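You operate a simulated robot arm through the tools that you are given. There is no shell and no other tool.

You run a simulated robot arm. Do the job below in one go: nothing can be reset, and whatever is moved stays where it is left.

TASK
Leak-test the valve in the block, then put it in Holds or Leaks as the gauge says.
Fine: clamp it for the test; pump into the green band only; vent before you free the clamp.

The check looks at the end state, three seconds after you hand in, the way a careful person would. Anything else that was tipped, shoved, dropped, spilled or broken makes it a failure.

THE ROBOT
A 6-joint arm with a two-finger parallel gripper, fixed in place. Base frame: the origin is at the foot of the arm, x ahead of it, y to its left, z up; the work surface is at about z = 0. Readings come in mm, degrees, newtons and seconds.
With the tool pointing down near the work surface it reaches from about 160 to 420 mm from the base axis. Its first joint turns from -66.0 to 66.0 degrees. Payload 1.57 kg.
Tool frame: the origin (TCP) lies between the finger pads and is the grasp point; the fingertips stand 30 mm ahead of it; z points along the fingers, y is the line along which they close. Largest opening 80 mm; finger width 17, thickness 12; the body of the gripper, 40 by 82 mm, starts 80 mm behind the TCP.
Orientation is told as [roll, pitch, yaw] about the base's x, y, z axes, in that order, counted from this pose: with the fingers straight down and closing along the base's y, the tool's x points along the base's -x, its y along +y and its z along -z.

THE INTERFACE
- The arm moves only by the tool drive_tool. Its argument "steps" is a list of rows, each a list of 7 numbers: the shift along the tool's x, y, z in mm, then the turn, a rotation vector about the tool's x, y, z in degrees, then the closure, from 0 (fully open) to 1 (shut). In form: [[dx, dy, dz, rx, ry, rz, jaw], ...]. A call has 1 to 20 rows; each row is the pose to reach, as a shift and turn from the pose commanded when the call began, along the tool's axes at that moment. Each row takes 0.2 s and may step no farther than 50 mm and 8.6 degrees from the row before; otherwise, or with a gripper value out of range, the whole call is refused. A pose out of reach is approached as far as the arm can. The call stops where the force on the tool passes 40 N (or 10 N more than at its start, if that is more) or the arm is blocked; 0.2 s more then pass. The fingers move at their own pace (about 153 mm/s each) and stop on an object; they squeeze with about 39 N. The grip force told is the motor's: it shows also when the fingers shut on nothing. Time passes only in rows, and 0.2 s behind the last, so rows that repeat a pose let the fingers close. It gives the time, the measured TCP pose, the force on the tool (base axes), the opening and the grip force at its end, in the units of the frame above (readings bear some noise), with the torque about the TCP (base axes, N m) and any sound that the robot's microphone picked up.
- Cameras (640 x 400 px; columns grow to the right, rows downward): "scene" is fixed at [59.9, -348.8, 404.2]; the picture's right is [0.66, -0.75, 0.00], its down [-0.55, -0.49, -0.68] and it looks along [0.51, 0.45, -0.74] (base axes); focal length 214 px, centre (320, 200). "wrist" rides on the gripper at [72, -6, -122] in the tool frame; the picture's right is [0.09, 1.00, 0.00], its down [-0.84, 0.08, -0.54] and it looks along [-0.54, 0.05, 0.84] (tool axes); focal length 238 px, centre (320, 200).
- camera(camera): a new picture of that camera. No time passes.
- probe_pixels(camera, pixels): for up to 12 pixels [column, row] of the newest picture of that camera ("zoom" is the newest enlarged one), the place [x, y, z] in the base frame of the surface seen there, good to about 3 mm. No time passes.
- inspect(camera, box): a new picture of the part [left, top, right, bottom] of that camera's present view, enlarged. No time passes.
- hand_in(): hands the job in; it is judged then, once.

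Unless the task says otherwise, let go and move clear before handing in.

The tools are called as name(argument=value, ...) on one line, values as JSON. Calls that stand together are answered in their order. drive_tool: Moves the arm, as the interface text tells. Its arguments: {"type":"object","properties":{"steps":{"type":"array","items":{"type":"array","items":{"type":"number"}}}},"required":["steps"]} The other tools are called the same way: camera (camera) takes a picture; probe_pixels (camera, pixels) gives the place of the surface under pixels of a picture; inspect (camera, box) takes an enlarged picture of a part of a camera's view; hand_in () hands the job in.

At the start:

```text
time_s: 0.0
ee_pos: [221.5, -59.3, 281.8]
tcp_rot: [0.0, 0.0, 0.0]
wrist_force: [0.1, 1.0, 1.0]
ft_torque: [0.01, -0.01, -0.02]
opening: 80.0
finger_force: 0.0
```

scene: 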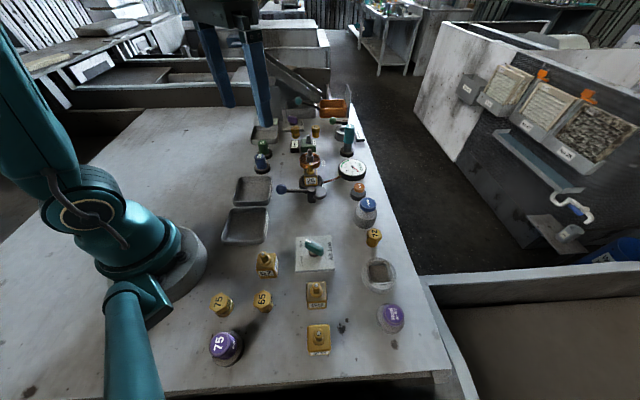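
wrist: 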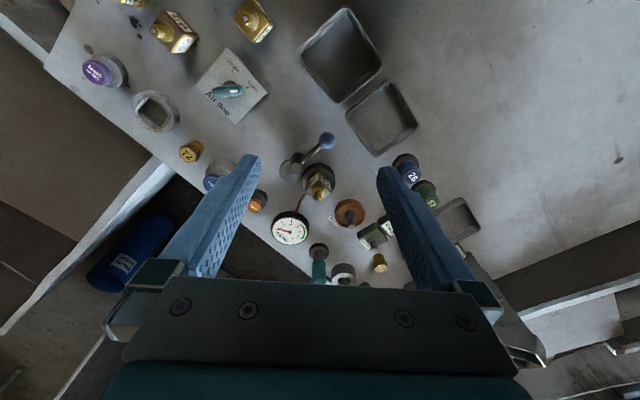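

The scene shows a block with a teal valve near (315,250), a gauge near (351,170), and a lever and trays around (270,200). I'll enlarge these areas before moving anything.

inspect(camera="scene", box=[220, 90, 420, 215])

inspect(camera="scene", box=[200, 200, 420, 370])

inspect(camera="wrist", box=[180, 60, 500, 290])

```text
3.20 times, centred on (320, 152) of scene
```

zoom: 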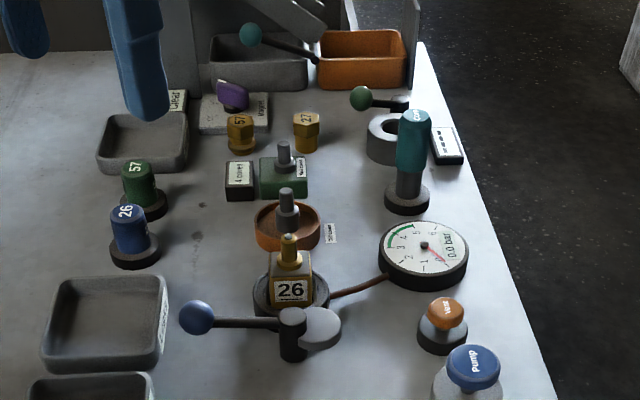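

```text
2.35 times, centred on (310, 285) of scene
```

zoom: 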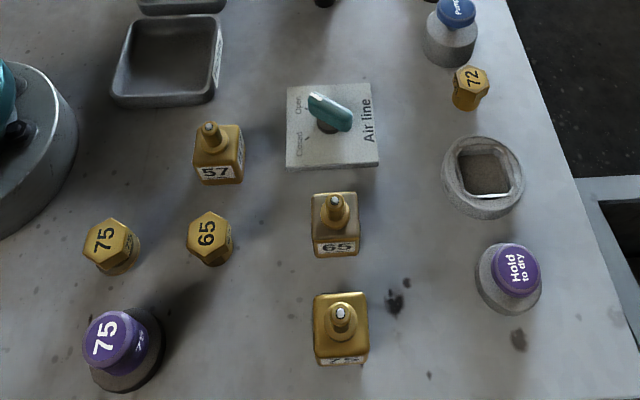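

```text
1.74 times, centred on (340, 175) of wrist
```

zoom: 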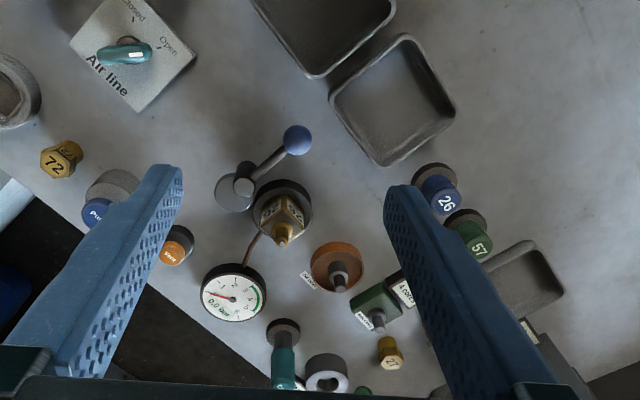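

The valve in the block is marked 26, with a blue-knobbed lever beside it, and Pump and Vent buttons. Next I'll read the tray labels, the air-line switch and the gauge.

inspect(camera="scene", box=[225, 165, 285, 250])

inspect(camera="scene", box=[330, 150, 390, 240])

inspect(camera="scene", box=[285, 225, 345, 275])

inspect(camera="scene", box=[270, 140, 380, 210])

inspect(camera="scene", box=[240, 85, 370, 165])

inspect(camera="wrist", box=[290, 0, 430, 170])

```text
4.71 times, centred on (255, 208) of scene
```

zoom: 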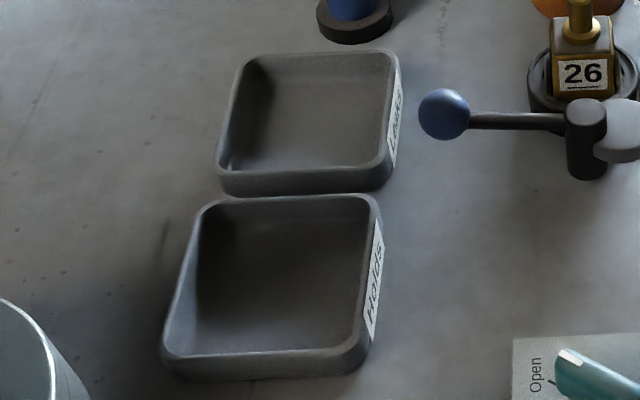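

```text
4.44 times, centred on (360, 195) of scene
```

zoom: 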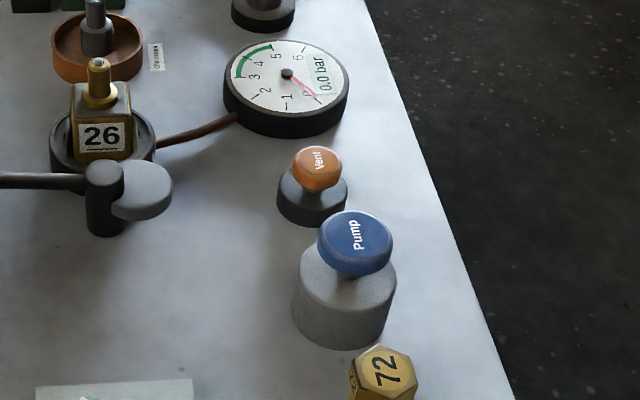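

```text
8.00 times, centred on (315, 250) of scene
```

zoom: 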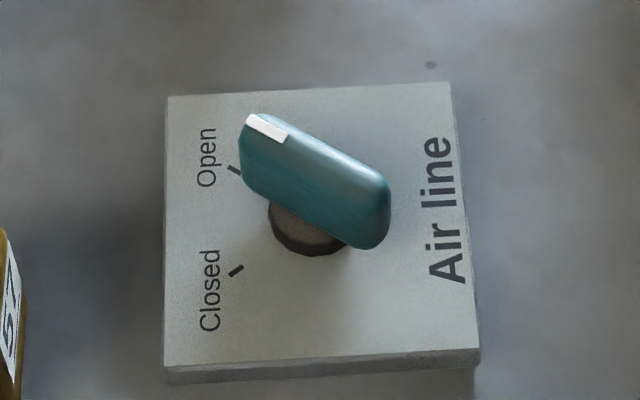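

```text
5.71 times, centred on (325, 175) of scene
```

zoom: 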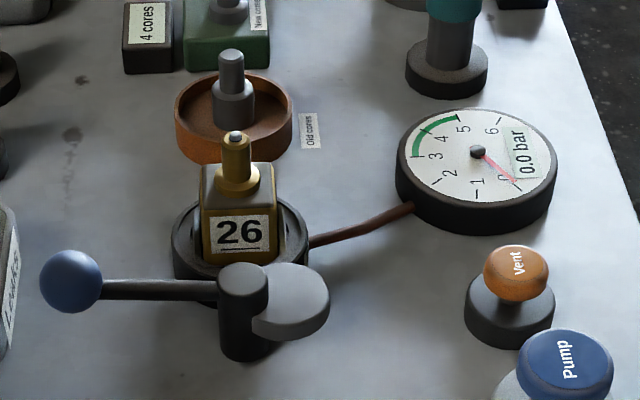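

```text
4.92 times, centred on (305, 125) of scene
```

zoom: 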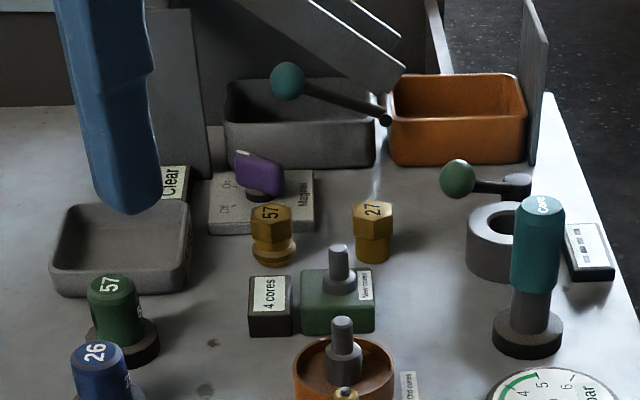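

```text
2.35 times, centred on (360, 85) of wrist
```

zoom: 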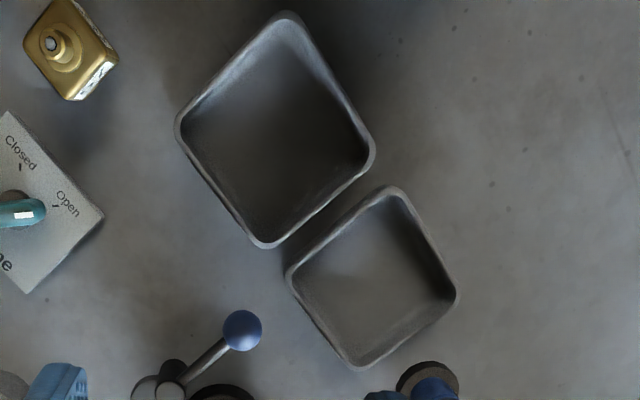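

The air-line pointer (white end at scene ~(308,241)) stands at Open, the gauge reads 0.0 with the green band at about 3–4.5 bar, and the clamp lever's pad sits off the valve. Now I'll probe the positions.

camera(camera="scene")

inspect(camera="scene", box=[270, 140, 380, 210])

probe_pixels(camera="zoom", pixels=[[72, 272], [110, 287], [200, 290], [242, 275], [245, 335], [290, 295], [238, 140], [240, 180], [205, 180], [270, 178], [240, 235], [180, 235]])

probe_pixels(camera="scene", pixels=[[360, 186], [366, 202], [351, 168], [252, 190], [245, 225], [272, 185], [270, 225], [310, 174], [314, 250], [327, 170], [234, 185], [263, 210]])

```text
taken
```

scene: 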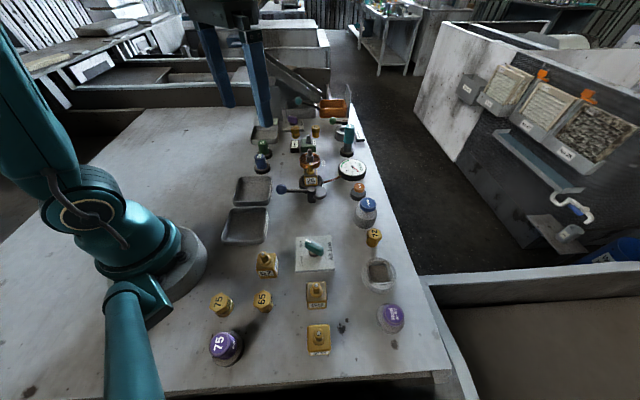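

```text
5.71 times, centred on (325, 175) of scene
```

zoom: 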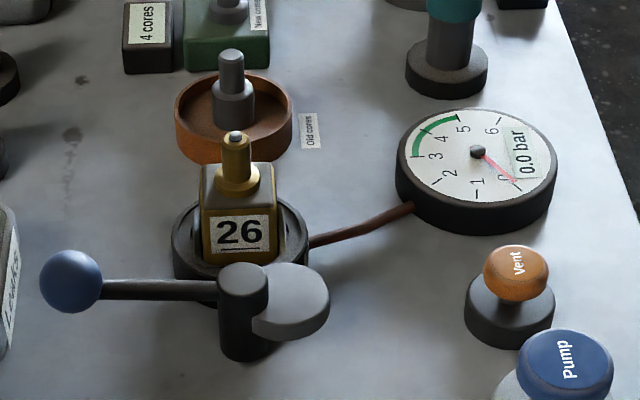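

```text
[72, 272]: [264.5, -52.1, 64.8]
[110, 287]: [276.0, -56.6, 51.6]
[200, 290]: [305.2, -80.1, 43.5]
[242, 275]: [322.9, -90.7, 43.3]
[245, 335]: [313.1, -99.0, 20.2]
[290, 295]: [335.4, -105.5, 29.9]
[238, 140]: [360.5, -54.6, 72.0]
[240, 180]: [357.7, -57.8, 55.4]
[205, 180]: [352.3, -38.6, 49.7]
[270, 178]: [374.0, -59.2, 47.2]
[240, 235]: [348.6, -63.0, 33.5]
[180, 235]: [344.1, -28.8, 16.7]
```

```text
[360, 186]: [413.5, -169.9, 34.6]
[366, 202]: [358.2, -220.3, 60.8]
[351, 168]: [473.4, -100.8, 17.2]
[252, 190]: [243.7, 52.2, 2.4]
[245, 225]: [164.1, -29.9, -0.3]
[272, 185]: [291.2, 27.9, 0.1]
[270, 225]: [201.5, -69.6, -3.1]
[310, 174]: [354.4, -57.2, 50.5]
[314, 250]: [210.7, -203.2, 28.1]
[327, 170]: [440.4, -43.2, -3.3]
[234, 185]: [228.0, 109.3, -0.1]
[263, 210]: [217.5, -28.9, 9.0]
```

The valve sits around (360,-52) and the lever pivot around (320,-90). I'll lower the wrist camera over this area for a better view while staying well above everything.

drive_tool(steps=[[-15, 0, 45, 0, 0, 0, 0], [-28, 0, 90, 0, 0, 0, 0], [-28, 0, 90, 0, 0, 0, 0]])

camera(camera="wrist")

inspect(camera="wrist", box=[220, 100, 420, 225])

```text
time_s: 0.8
ee_pos: [248.2, -60.4, 194.3]
tcp_rot: [0.0, 0.0, 0.0]
wrist_force: [-0.1, -0.6, 0.1]
ft_torque: [0.0, 0.01, -0.03]
opening: 80.0
finger_force: 0.0
```

```text
taken
```

wrist: 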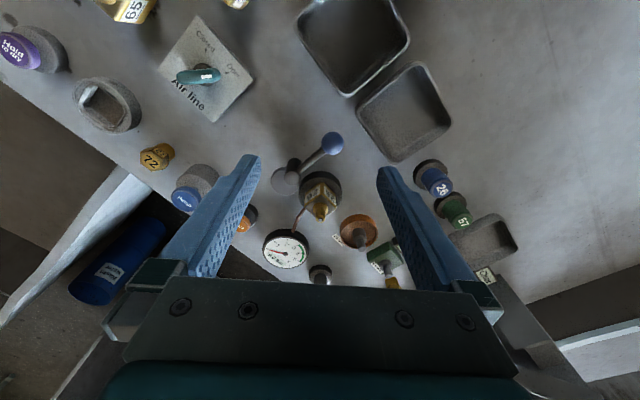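

```text
3.20 times, centred on (320, 162) of wrist
```

zoom: 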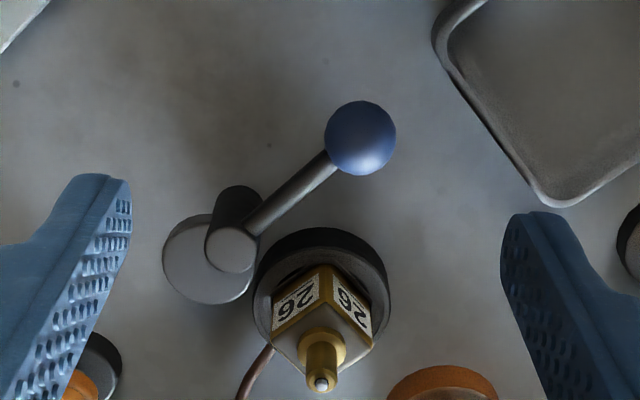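

The lever's cam disc is on the -y side of the post, so swinging the ball toward -y should bring the disc onto the valve. I'll probe the ball, buttons, trays and gauge more finely.

probe_pixels(camera="zoom", pixels=[[360, 125], [332, 135], [392, 150], [360, 172], [290, 205], [230, 248], [185, 270], [212, 300], [322, 382], [322, 345], [330, 240], [325, 280]])

inspect(camera="scene", box=[330, 150, 390, 240])

```text
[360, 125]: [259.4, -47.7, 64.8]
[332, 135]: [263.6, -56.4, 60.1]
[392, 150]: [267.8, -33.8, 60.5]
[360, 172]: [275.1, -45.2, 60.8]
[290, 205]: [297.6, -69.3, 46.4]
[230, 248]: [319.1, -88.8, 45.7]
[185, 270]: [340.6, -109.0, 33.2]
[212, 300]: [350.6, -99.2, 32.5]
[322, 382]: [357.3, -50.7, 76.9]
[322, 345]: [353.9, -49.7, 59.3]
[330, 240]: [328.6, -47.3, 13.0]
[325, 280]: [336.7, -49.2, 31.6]
```

```text
4.44 times, centred on (360, 195) of scene
```

zoom: 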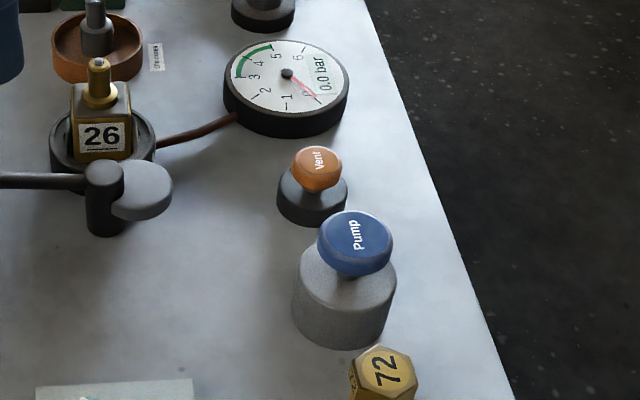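

The ball is centred near (264,-46,58) and the pivot near (320,-89). Next I'll probe the button caps and the gauge in the scene zoom.

probe_pixels(camera="zoom", pixels=[[316, 152], [300, 165], [338, 168], [316, 180], [312, 205], [285, 205], [355, 222], [325, 240], [390, 245], [355, 262], [345, 300], [300, 290]])

inspect(camera="scene", box=[215, 165, 285, 250])

probe_pixels(camera="scene", pixels=[[238, 180], [270, 180], [236, 201], [268, 202], [232, 209], [266, 209], [222, 242], [264, 240], [252, 190], [245, 225], [252, 205], [300, 240]])

```text
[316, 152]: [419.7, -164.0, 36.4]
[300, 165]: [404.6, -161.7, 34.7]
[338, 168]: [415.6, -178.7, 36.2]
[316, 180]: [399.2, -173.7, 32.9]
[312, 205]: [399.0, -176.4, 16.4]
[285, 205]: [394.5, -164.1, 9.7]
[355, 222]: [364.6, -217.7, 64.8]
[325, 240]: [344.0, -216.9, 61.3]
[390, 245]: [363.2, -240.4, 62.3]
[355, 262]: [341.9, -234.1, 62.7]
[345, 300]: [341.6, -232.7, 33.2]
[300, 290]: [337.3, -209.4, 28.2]
```

```text
4.71 times, centred on (250, 208) of scene
```

zoom: 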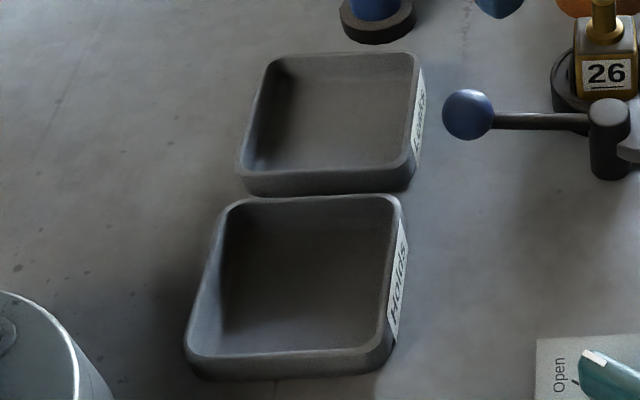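

```text
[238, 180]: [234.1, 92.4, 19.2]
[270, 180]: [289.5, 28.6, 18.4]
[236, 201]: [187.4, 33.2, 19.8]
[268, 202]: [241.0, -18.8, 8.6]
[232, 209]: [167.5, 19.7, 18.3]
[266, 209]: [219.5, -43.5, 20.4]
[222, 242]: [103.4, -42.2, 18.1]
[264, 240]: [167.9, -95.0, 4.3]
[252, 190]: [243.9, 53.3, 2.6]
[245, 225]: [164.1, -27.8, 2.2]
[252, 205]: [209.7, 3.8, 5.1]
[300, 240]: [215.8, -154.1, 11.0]
```

Leaks is centred near (238,33), Holds near (163,-40), the Pump cap near (354,-228,63) and the Vent cap near (409,-169,36). I'll move above the lever's ball with the closing axis turned along its swing.

drive_tool(steps=[[-4, 3, 10, 0, 0, 8, 0.1], [-8, 7, 20, 0, 0, 16, 0.3], [-12, 10, 30, 0, 0, 24, 0.45], [-16, 14, 40, 0, 0, 32, 0.45], [-16, 14, 50, 0, 0, 37.5, 0.45], [-16, 14, 64, 0, 0, 37.5, 0.45], [-16, 14, 64, 0, 0, 37.5, 0.45]])

camera(camera="wrist")

camera(camera="scene")

```text
time_s: 2.4
ee_pos: [265.0, -45.1, 129.4]
tcp_rot: [-0.1, 0.0, -37.7]
wrist_force: [-0.3, -0.1, 0.0]
ft_torque: [0.01, -0.01, 0.01]
opening: 44.2
finger_force: 0.1
```

```text
taken
```

wrist: 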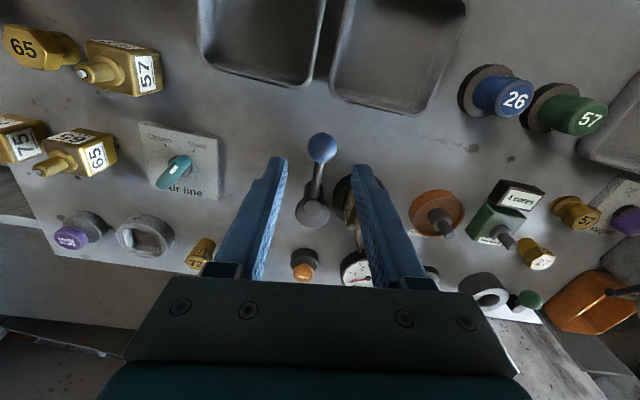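

```text
taken
```

scene: 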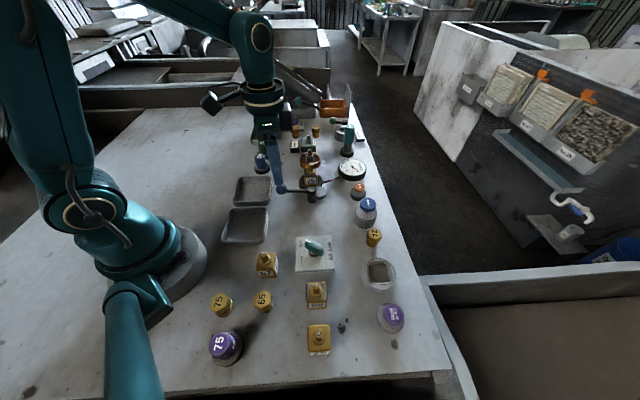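

The ball, at wrist (321,147), is centred between the fingers. I'll descend around it and narrow the jaws to cage it loosely.

drive_tool(steps=[[0, 0, 20, 0, 0, 0, 0.45], [0, 0, 40, 0, 0, 0, 0.45], [0, 0, 62, 0, 0, 0, 0.45], [0, 0, 62, 0, 0, 0, 0.62], [0, 0, 62, 0, 0, 0, 0.62]])

camera(camera="wrist")

inspect(camera="scene", box=[250, 150, 350, 215])

```text
time_s: 3.6
ee_pos: [264.9, -47.7, 65.5]
tcp_rot: [0.1, -0.1, -37.5]
wrist_force: [-0.1, -0.5, -0.8]
ft_torque: [0.0, -0.01, -0.01]
opening: 30.1
finger_force: 0.1
```

```text
taken
```

wrist: 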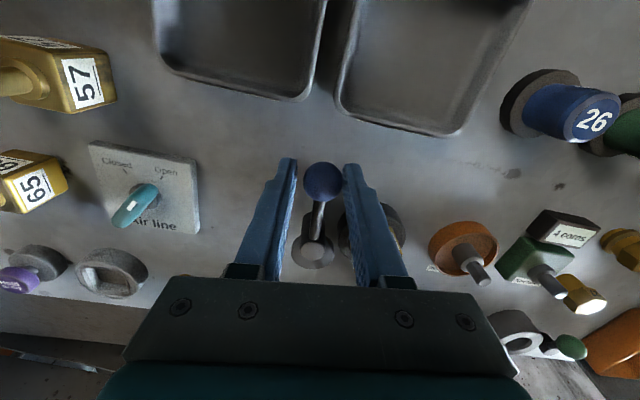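

```text
6.15 times, centred on (300, 182) of scene
```

zoom: 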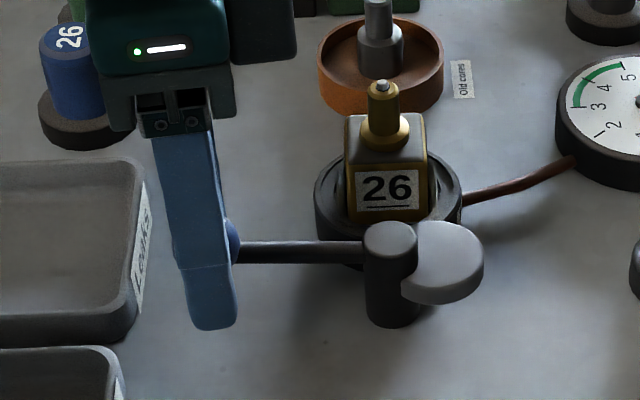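

The ball is caged between the fingertips with about 4 mm slack. I'll swing the lever about 24° toward -y and check that it follows.

drive_tool(steps=[[-0.7, -9.8, 0, 0, 0, -8, 0.62], [-2.7, -19.5, 0, 0, 0, -16, 0.62], [-6.1, -28.7, 0, 0, 0, -24, 0.62]])

camera(camera="wrist")

inspect(camera="scene", box=[250, 150, 350, 215])

```text
time_s: 4.4
ee_pos: [252.6, -71.7, 66.7]
tcp_rot: [-0.1, -0.1, -13.4]
wrist_force: [-0.1, 0.5, 0.3]
ft_torque: [0.04, -0.02, -0.02]
opening: 30.8
finger_force: 0.1
```

```text
taken
```

wrist: 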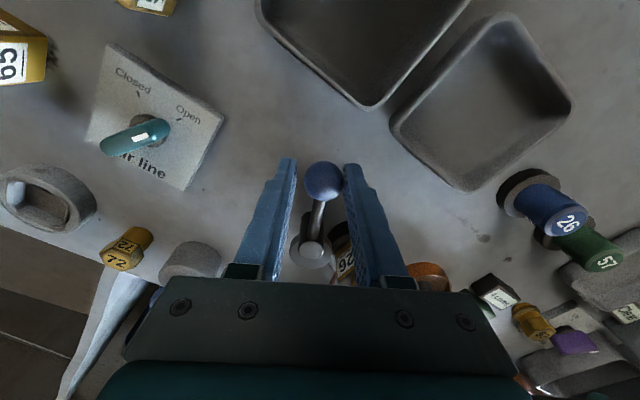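

```text
6.15 times, centred on (300, 182) of scene
```

zoom: 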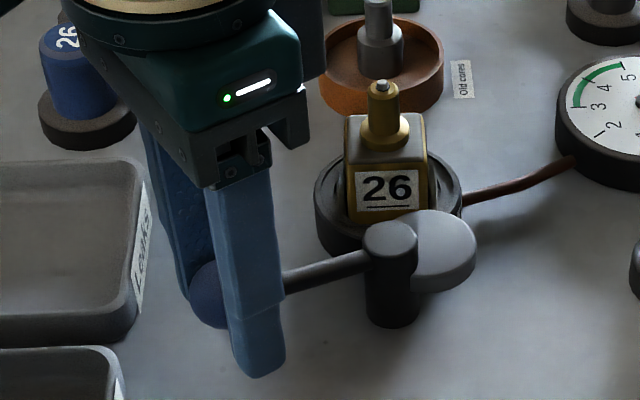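

The lever follows the fingers and the disc is turning toward the valve, with little force. I'll continue another 32°.

drive_tool(steps=[[-0.7, -9.8, 0, 0, 0, -8, 0.62], [-2.7, -19.5, 0, 0, 0, -16, 0.62], [-6.1, -28.7, 0, 0, 0, -24, 0.62], [-10.7, -37.4, 0, 0, 0, -32, 0.62]])

camera(camera="wrist")

inspect(camera="scene", box=[250, 150, 350, 215])

```text
time_s: 5.4
ee_pos: [255.3, -110.2, 66.5]
tcp_rot: [0.0, -0.1, 18.6]
wrist_force: [-0.1, -0.8, 0.0]
ft_torque: [-0.01, 0.0, 0.01]
opening: 30.7
finger_force: 0.1
```

```text
taken
```

wrist: 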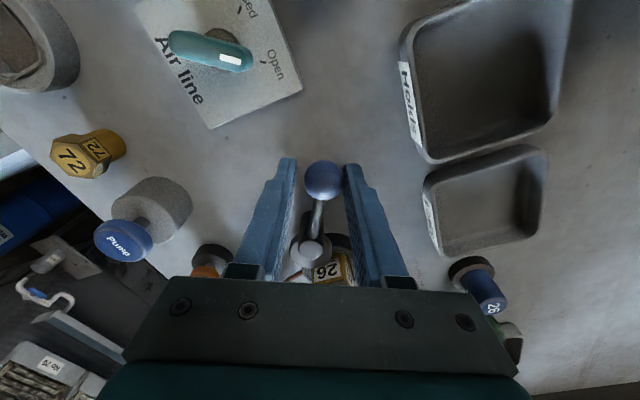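

```text
6.15 times, centred on (300, 182) of scene
```

zoom: 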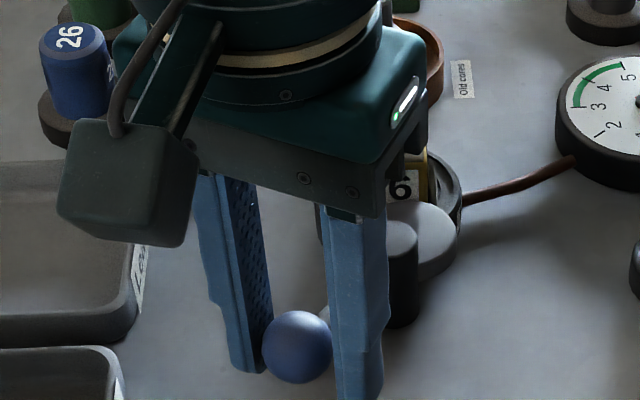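

Still no resistance; the disc is nearing the valve's face. I'll continue in smaller steps and watch the force.

drive_tool(steps=[[-0.2, -4.9, 0, 0, 0, -4, 0.62], [-0.7, -9.8, 0, 0, 0, -8, 0.62], [-1.5, -14.7, 0, 0, 0, -12, 0.62], [-2.7, -19.5, 0, 0, 0, -16, 0.62]])

camera(camera="wrist")

inspect(camera="scene", box=[250, 150, 350, 215])

```text
time_s: 6.4
ee_pos: [262.9, -128.9, 66.3]
tcp_rot: [-0.1, 0.0, 34.4]
wrist_force: [-0.2, 0.9, -0.6]
ft_torque: [0.01, -0.02, 0.02]
opening: 30.7
finger_force: 0.3
```

```text
taken
```

wrist: 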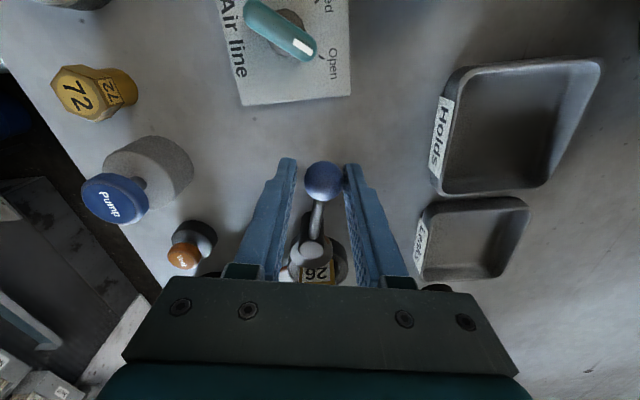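

```text
6.15 times, centred on (300, 182) of scene
```

zoom: 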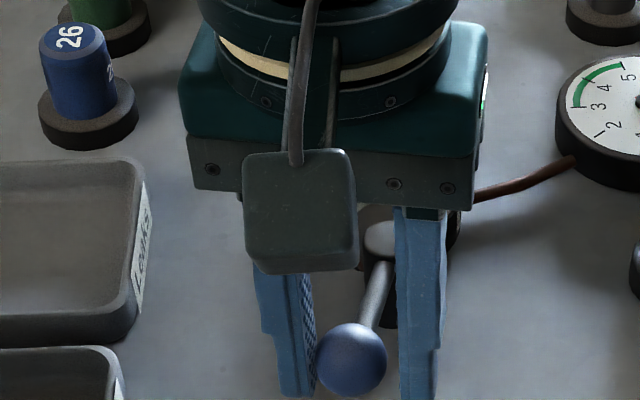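

inspect(camera="wrist", box=[270, 150, 390, 290])

drive_tool(steps=[[-0.2, -4.9, 0, 0, 0, -4, 0.62], [-0.7, -9.8, 0, 0, 0, -8, 0.62], [-1.5, -14.7, 0, 0, 0, -12, 0.62]])

inspect(camera="wrist", box=[270, 150, 390, 290])

camera(camera="wrist")

```text
2.86 times, centred on (330, 220) of wrist
```

zoom: 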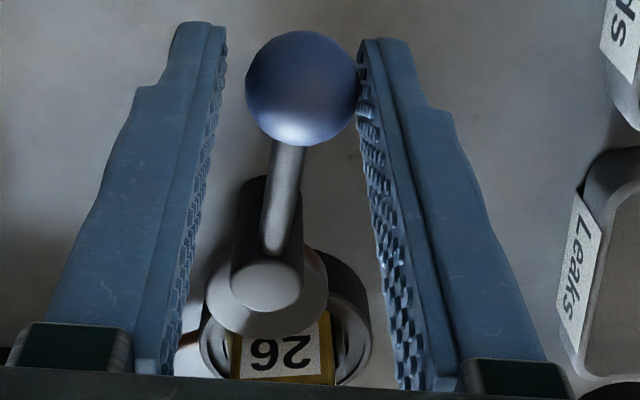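

```text
time_s: 7.2
ee_pos: [271.7, -138.1, 67.3]
tcp_rot: [0.3, 0.0, 46.4]
wrist_force: [-3.0, 7.8, 0.1]
ft_torque: [0.09, 0.05, -0.09]
opening: 37.2
finger_force: 3.7
```

```text
2.86 times, centred on (330, 220) of wrist
```

zoom: 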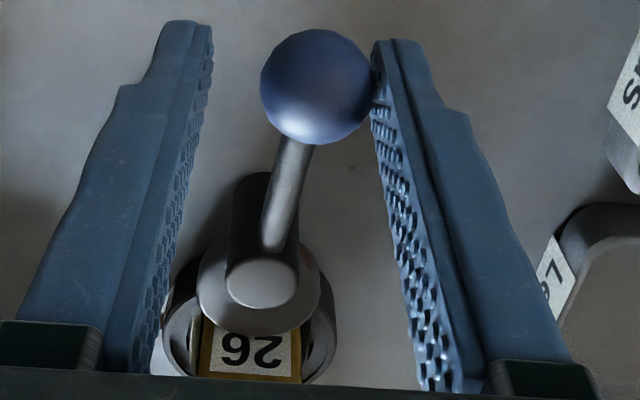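

```text
taken
```

wrist: 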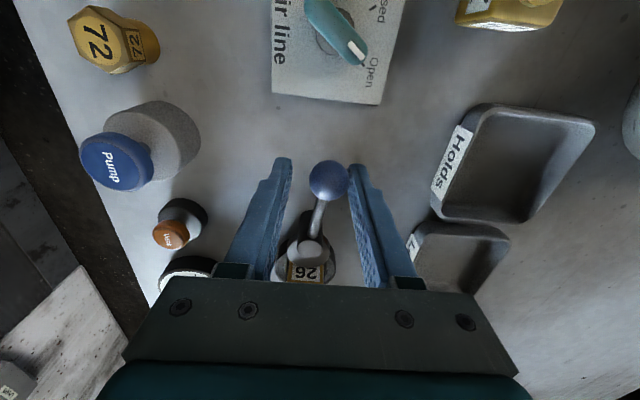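

Resistance has appeared: the right finger was pushed back to a 37 mm opening with about 8 N, so the disc is meeting the valve. I'll narrow the jaws slightly to see how firmly the lever is seated.

drive_tool(steps=[[0, 0, 0, 0, 0, 0, 0.64], [0, 0, 0, 0, 0, 0, 0.68], [0, 0, 0, 0, 0, 0, 0.68]])

inspect(camera="wrist", box=[270, 150, 390, 290])

```text
time_s: 8.0
ee_pos: [272.4, -138.9, 66.5]
tcp_rot: [0.2, 0.0, 46.5]
wrist_force: [-6.0, 12.4, -0.5]
ft_torque: [0.12, 0.09, -0.11]
opening: 37.9
finger_force: 6.8
```

```text
2.86 times, centred on (330, 220) of wrist
```

zoom: 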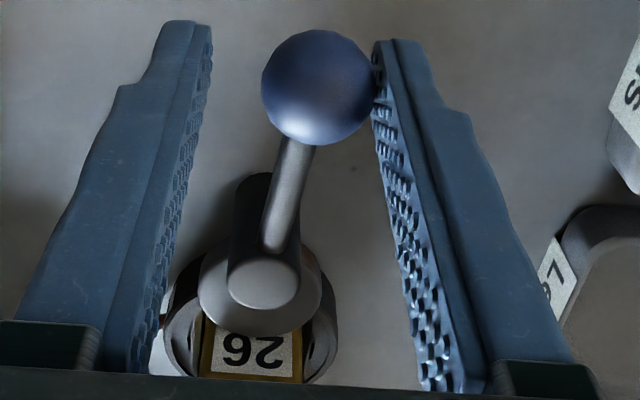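

The lever doesn't move further under about 14 N, so it is at its stop or tight against the valve. I'll open, rise clear and check the clamp from both cameras.

drive_tool(steps=[[0, 2, 0, 0, 0, 0, 0.45], [0, 2, 0, 0, 0, 0, 0.4], [0, 2, -40, 0, 0, 0, 0.4], [0, 2, -80, 0, 0, 0, 0.4], [40, 2, -110, 0, 0, 0, 0.4], [80, 2, -120, 0, 0, 0, 0.4], [80, 2, -120, 0, 0, 0, 0.4]])

inspect(camera="scene", box=[270, 140, 380, 210])

camera(camera="wrist")

```text
time_s: 9.6
ee_pos: [217.5, -195.9, 188.3]
tcp_rot: [-0.1, 0.0, 46.4]
wrist_force: [0.2, -0.2, -0.4]
ft_torque: [-0.03, -0.01, -0.02]
opening: 48.0
finger_force: 0.1
```

```text
5.71 times, centred on (325, 175) of scene
```

zoom: 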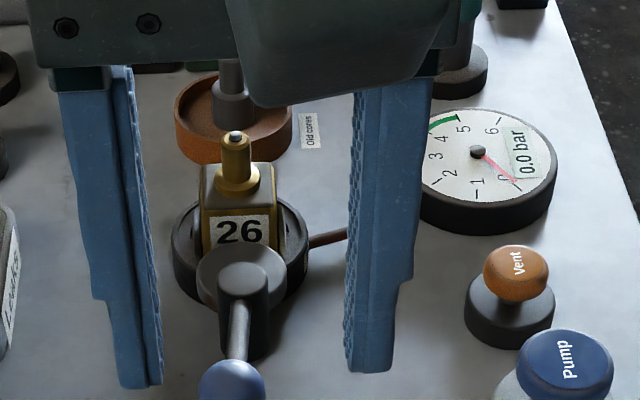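

```text
taken
```

wrist: 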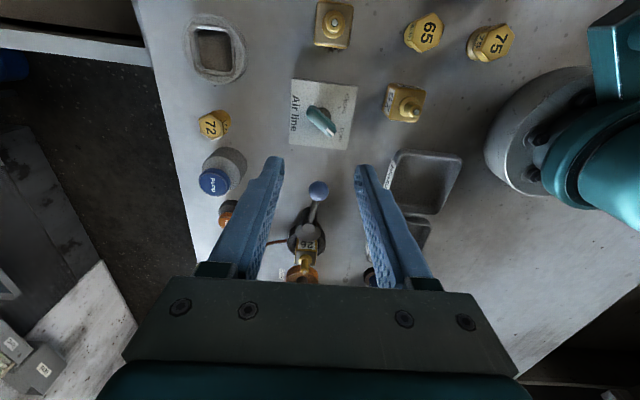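

The cam disc now presses against the valve face below the "26" label, so the clamp is on. I'll close the jaws and turn the wrist toward the button side, staying high.

drive_tool(steps=[[0, 0, 0, 0, 0, 8.2, 0.6], [0, 0, 0, 0, 0, 16.4, 1], [0, 0, 0, 0, 0, 24.6, 1], [0, 0, 0, 0, 0, 32.8, 1], [0, 0, 0, 0, 0, 41, 1], [0, 0, 0, 0, 0, 49.2, 1], [0, 0, 0, 0, 0, 57.4, 1], [0, 0, 0, 0, 0, 65.6, 1], [0, 0, 0, 0, 0, 73.8, 1], [0, 0, 0, 0, 0, 75.4, 1]])

camera(camera="scene")

camera(camera="wrist")

```text
time_s: 11.8
ee_pos: [216.5, -195.9, 187.1]
tcp_rot: [0.0, 0.0, -29.1]
wrist_force: [0.7, -0.8, 0.6]
ft_torque: [-0.01, -0.01, -0.01]
opening: 0.0
finger_force: 20.8
```

```text
taken
```

scene: 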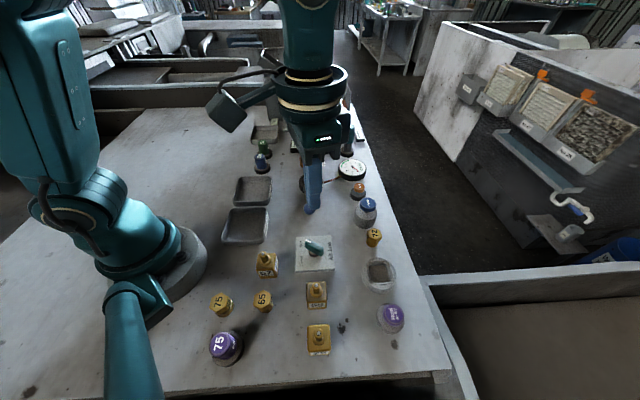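

```text
taken
```

wrist: 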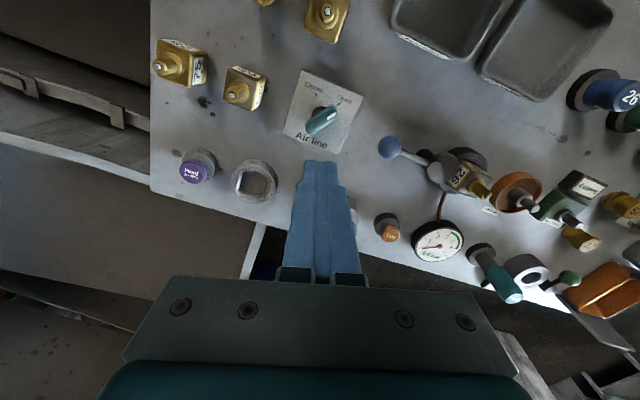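

The wrist view shows the closed fingers and the gauge at (440,240). I'll move to hover the fingertip about 25 mm above the Pump cap, tilted 20° outward for reach.

drive_tool(steps=[[-25, 8, 10, 0, -4, 0, 1], [-50, 16, 20, 0, -8, 0, 1], [-75, 24, 35, 0, -12, 0, 1], [-100, 31, 50, 0, -16, 0, 1], [-125.5, 38.8, 70, 0, -20, 0, 1], [-125.5, 38.8, 70, 0, -20, 0, 1]])

camera(camera="scene")

camera(camera="wrist")

```text
time_s: 13.2
ee_pos: [344.5, -225.8, 115.5]
tcp_rot: [0.0, -20.1, -29.0]
wrist_force: [0.0, 1.0, 0.6]
ft_torque: [0.01, 0.0, 0.0]
opening: 0.1
finger_force: 21.5
```

```text
taken
```

scene: 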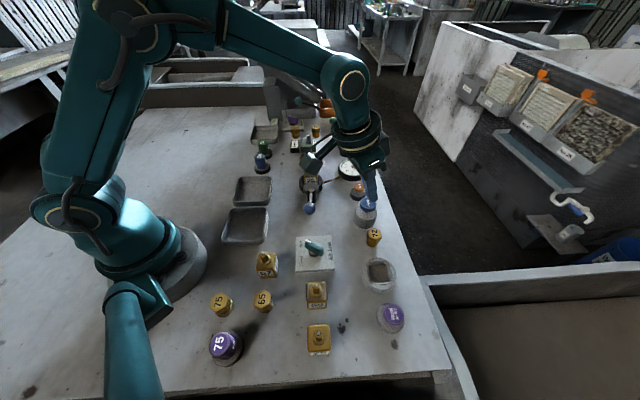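

```text
taken
```

wrist: 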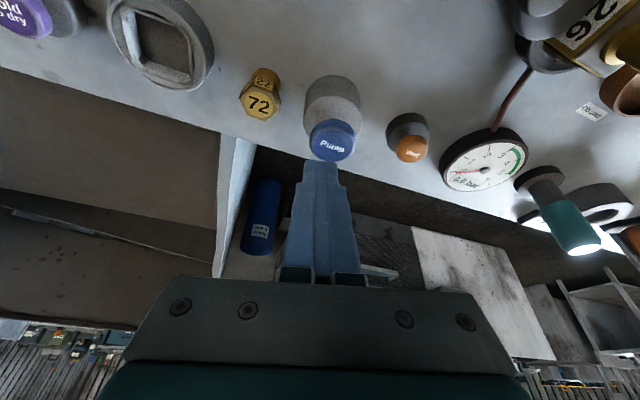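

The wrist view shows the fingertip near the Pump cap at (332,138) and the gauge at (484,165). I'll probe the cap to align exactly.

probe_pixels(camera="wrist", pixels=[[332, 128], [314, 135], [351, 135], [332, 148], [322, 166], [408, 140], [398, 148], [425, 148], [411, 155]])

inspect(camera="wrist", box=[290, 80, 550, 240])

inspect(camera="scene", box=[330, 150, 400, 240])

```text
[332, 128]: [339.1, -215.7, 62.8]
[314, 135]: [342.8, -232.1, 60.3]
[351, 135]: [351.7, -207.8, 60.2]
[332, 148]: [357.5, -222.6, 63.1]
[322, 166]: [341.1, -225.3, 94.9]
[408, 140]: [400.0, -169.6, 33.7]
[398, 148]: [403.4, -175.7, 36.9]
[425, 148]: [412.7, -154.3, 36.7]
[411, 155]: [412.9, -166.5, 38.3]
```

```text
2.46 times, centred on (420, 160) of wrist
```

zoom: 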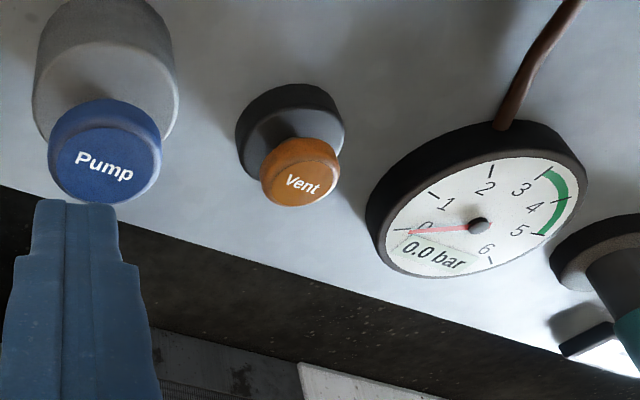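

```text
4.44 times, centred on (365, 195) of scene
```

zoom: 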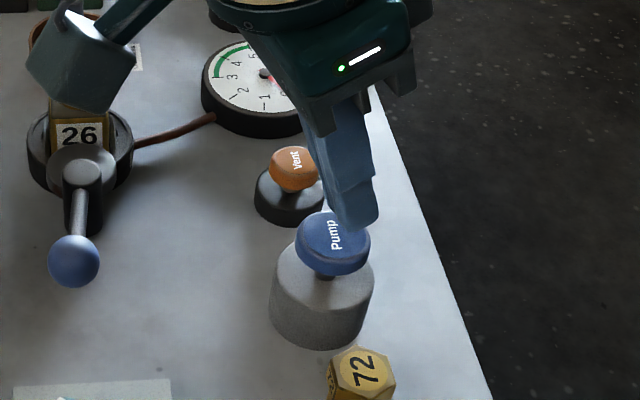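

Gauge reads 0.0 and the green band spans roughly 3 to 5. I'll centre the fingertip on the cap (about 8 mm shift) and lower to just above it.

drive_tool(steps=[[5.6, 5.6, -2, 0, 0, 0, 1], [9.7, 5.6, 9.3, 0, 0, 0, 1], [10.4, 5.6, 11.1, 0, 0, 0, 1]])

inspect(camera="wrist", box=[290, 80, 550, 240])

inspect(camera="scene", box=[330, 150, 400, 240])

```text
time_s: 14.0
ee_pos: [342.4, -215.0, 102.9]
tcp_rot: [0.0, -20.1, -28.9]
wrist_force: [-0.4, -1.0, 0.8]
ft_torque: [-0.01, -0.01, 0.02]
opening: 0.1
finger_force: 21.1
```

```text
2.46 times, centred on (420, 160) of wrist
```

zoom: 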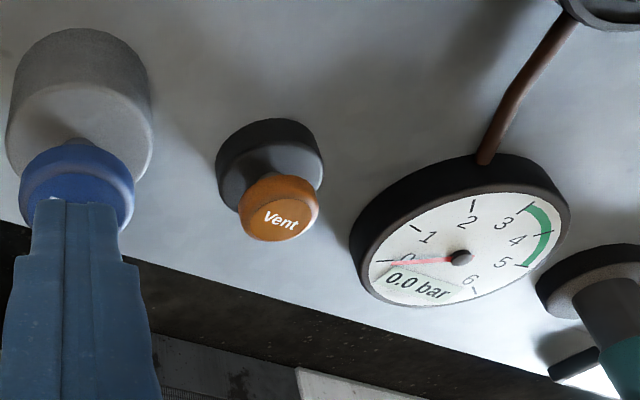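

```text
4.44 times, centred on (365, 195) of scene
```

zoom: 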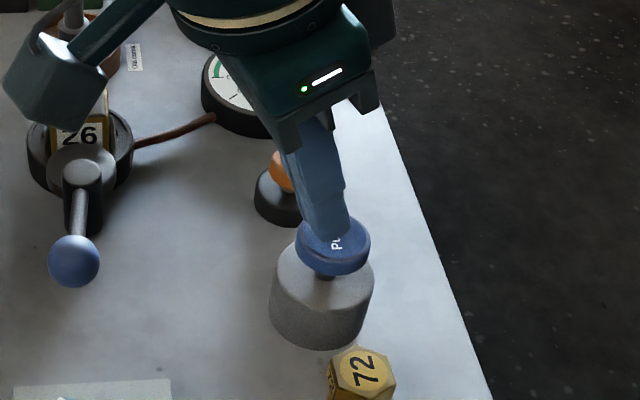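

The fingertip is over the cap with about 10 mm to go. I'll make one short press with an immediate release, then read the gauge.

drive_tool(steps=[[2.4, 0, 6.6, 0, 0, 0, 1], [3.8, 0, 10.3, 0, 0, 0, 1], [4.8, 0, 13.2, 0, 0, 0, 1], [2.4, 0, 6.6, 0, 0, 0, 1], [0, 0, 0, 0, 0, 0, 1]])

inspect(camera="wrist", box=[290, 80, 550, 240])

```text
time_s: 15.2
ee_pos: [342.1, -214.3, 102.3]
tcp_rot: [0.0, -20.0, -28.9]
wrist_force: [0.2, -0.5, 0.6]
ft_torque: [0.0, 0.0, -0.01]
opening: 0.0
finger_force: 21.3
```

```text
2.46 times, centred on (420, 160) of wrist
```

zoom: 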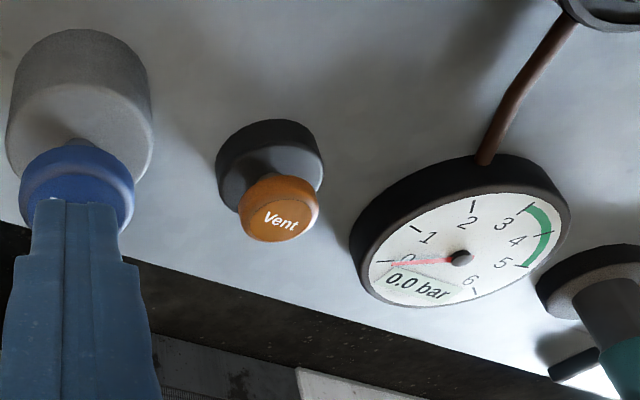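

Nothing changed on the gauge, so the press was probably too shallow. I'll go down step by step and read the force at depth.

drive_tool(steps=[[2.4, 0, 6.6, 0, 0, 0, 1], [4.1, 0, 11.3, 0, 0, 0, 1], [5.1, 0, 14.1, 0, 0, 0, 1]])

inspect(camera="wrist", box=[290, 80, 550, 240])

```text
time_s: 16.0
ee_pos: [342.7, -214.8, 87.7]
tcp_rot: [-0.1, -20.1, -28.9]
wrist_force: [1.4, -0.4, 2.4]
ft_torque: [0.0, -0.07, 0.02]
opening: 0.0
finger_force: 21.0
```

```text
2.46 times, centred on (420, 160) of wrist
```

zoom: 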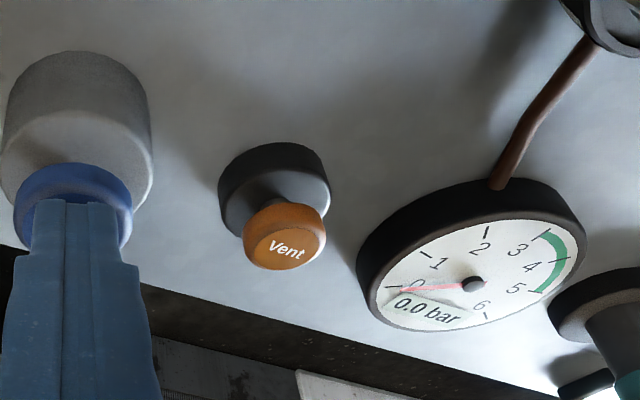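

The cap is now touched with about 2.4 N and the gauge is still at 0.0. I'll press 4 mm further.

drive_tool(steps=[[0.7, 0, 1.9, 0, 0, 0, 1], [1.4, 0, 3.8, 0, 0, 0, 1]])

inspect(camera="wrist", box=[290, 80, 550, 240])

```text
time_s: 16.6
ee_pos: [342.5, -215.7, 83.3]
tcp_rot: [0.0, -20.1, -28.9]
wrist_force: [2.3, 1.1, 5.7]
ft_torque: [-0.01, -0.13, 0.01]
opening: 0.2
finger_force: 21.2
heard: click
```

```text
2.46 times, centred on (420, 160) of wrist
```

zoom: 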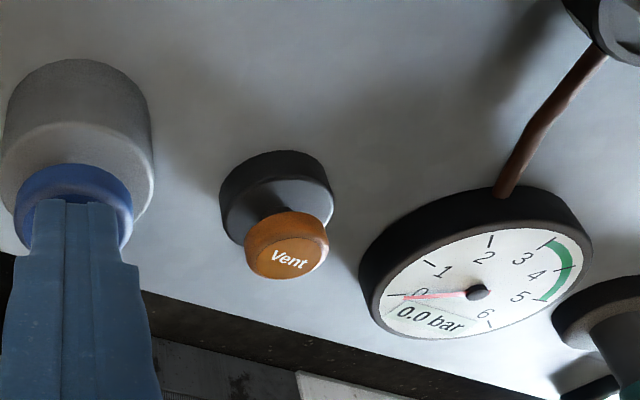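

A click sounded at about 6 N but the gauge still shows 0.0. I'll hold for a short moment to see whether pressure builds with time.

drive_tool(steps=[[0, 0, 0, 0, 0, 0, 1]])

inspect(camera="wrist", box=[290, 80, 550, 240])

```text
time_s: 17.0
ee_pos: [342.0, -215.5, 83.4]
tcp_rot: [0.0, -20.0, -28.9]
wrist_force: [2.8, -0.1, 5.9]
ft_torque: [-0.01, -0.07, 0.04]
opening: 0.1
finger_force: 20.9
```

```text
2.46 times, centred on (420, 160) of wrist
```

zoom: 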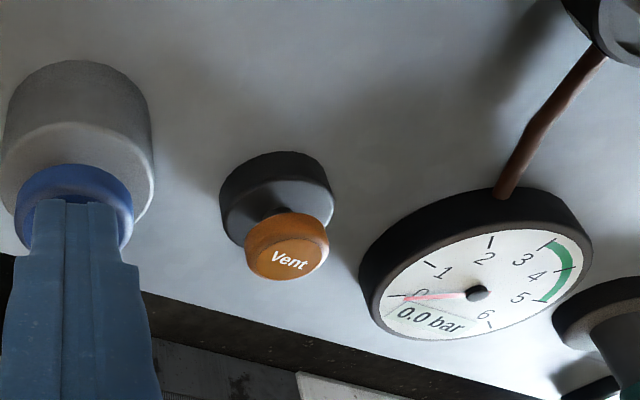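

Still 0.0 while held. I'll release the button and check whether the stroke counts on release.

drive_tool(steps=[[-2, 0, -5.6, 0, 0, 0, 1], [-4, 0, -11, 0, 0, 0, 1]])

inspect(camera="wrist", box=[290, 80, 550, 240])

inspect(camera="scene", box=[285, 225, 345, 275])

inspect(camera="scene", box=[290, 150, 370, 220])

```text
time_s: 17.6
ee_pos: [341.0, -214.6, 94.6]
tcp_rot: [0.0, -19.8, -29.1]
wrist_force: [-0.7, 0.4, 0.3]
ft_torque: [-0.02, 0.01, 0.0]
opening: 0.0
finger_force: 21.3
```

```text
2.46 times, centred on (420, 160) of wrist
```

zoom: 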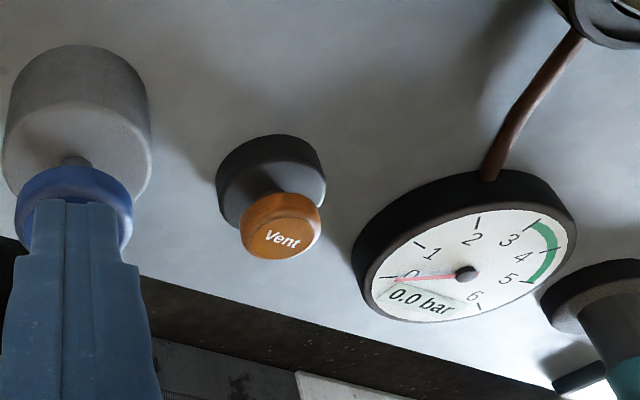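

```text
8.00 times, centred on (315, 250) of scene
```

zoom: 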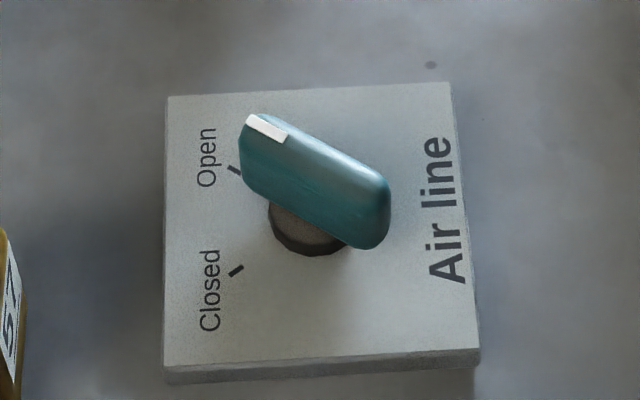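

```text
5.71 times, centred on (330, 185) of scene
```

zoom: 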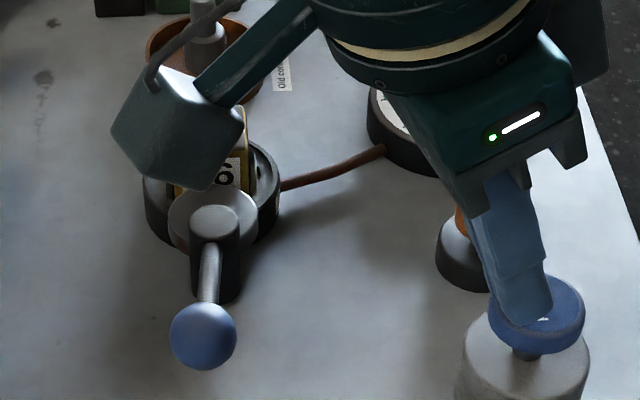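

The air-line pointer is at Open and the click gave no pressure. I'll try a deeper stroke in small steps, watching the gauge each time.

drive_tool(steps=[[2, 0, 5.6, 0, 0, 0, 1], [4, 0, 11, 0, 0, 0, 1], [4.8, 0, 13, 0, 0, 0, 1]])

inspect(camera="wrist", box=[290, 80, 550, 240])

```text
time_s: 18.4
ee_pos: [342.0, -215.3, 81.1]
tcp_rot: [0.0, -20.1, -28.9]
wrist_force: [0.1, 3.0, 5.5]
ft_torque: [0.1, -0.02, -0.02]
opening: 0.0
finger_force: 21.0
heard: click
```

```text
2.46 times, centred on (420, 160) of wrist
```

zoom: 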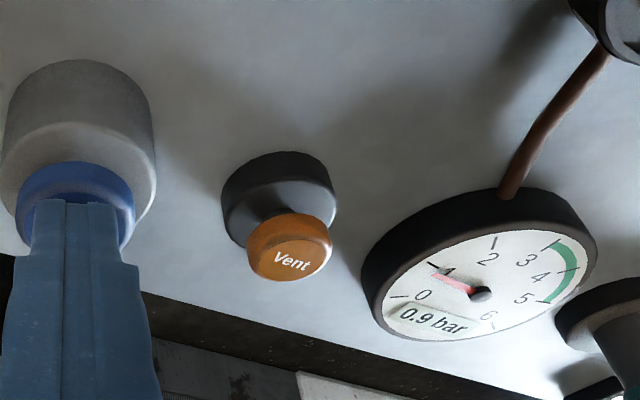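

The second press gave 0.9 bar, so each stroke adds about that much. I'll release and check before the next stroke.

drive_tool(steps=[[-2.4, 0, -6.6, 0, 0, 0, 1], [-4.8, 0, -13, 0, 0, 0, 1]])

inspect(camera="wrist", box=[290, 80, 550, 240])

```text
time_s: 19.0
ee_pos: [340.6, -216.0, 95.8]
tcp_rot: [0.0, -19.8, -28.9]
wrist_force: [0.1, -0.3, 0.6]
ft_torque: [-0.01, 0.01, 0.01]
opening: 0.0
finger_force: 21.3
```

```text
2.46 times, centred on (420, 160) of wrist
```

zoom: 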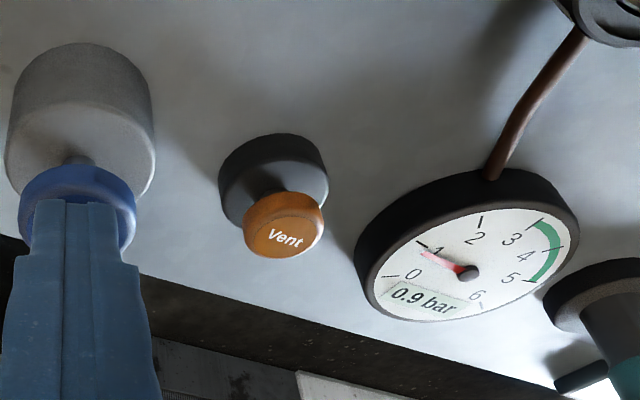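

It holds at 0.9 bar after release. I'll make one more full stroke.

drive_tool(steps=[[2.4, 0, 6.6, 0, 0, 0, 1], [4, 0, 11, 0, 0, 0, 1], [4.8, 0, 13, 0, 0, 0, 1], [2.4, 0, 6.6, 0, 0, 0, 1], [0, 0, 0, 0, 0, 0, 1]])

inspect(camera="wrist", box=[290, 80, 550, 240])

```text
time_s: 20.2
ee_pos: [341.1, -215.3, 94.3]
tcp_rot: [-0.1, -19.9, -29.0]
wrist_force: [-0.1, 0.4, 0.3]
ft_torque: [0.02, -0.01, -0.04]
opening: 0.3
finger_force: 21.2
heard: click
```

```text
2.46 times, centred on (420, 160) of wrist
```

zoom: 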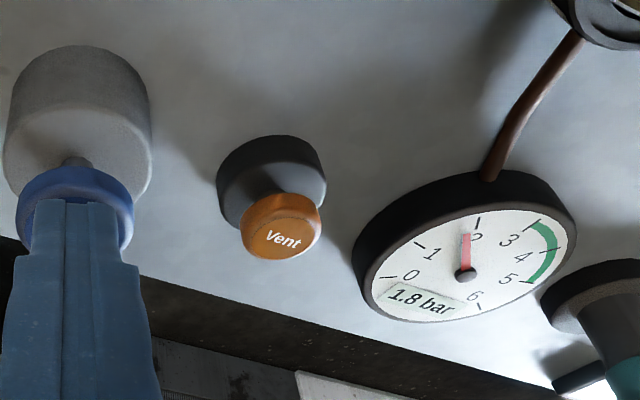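

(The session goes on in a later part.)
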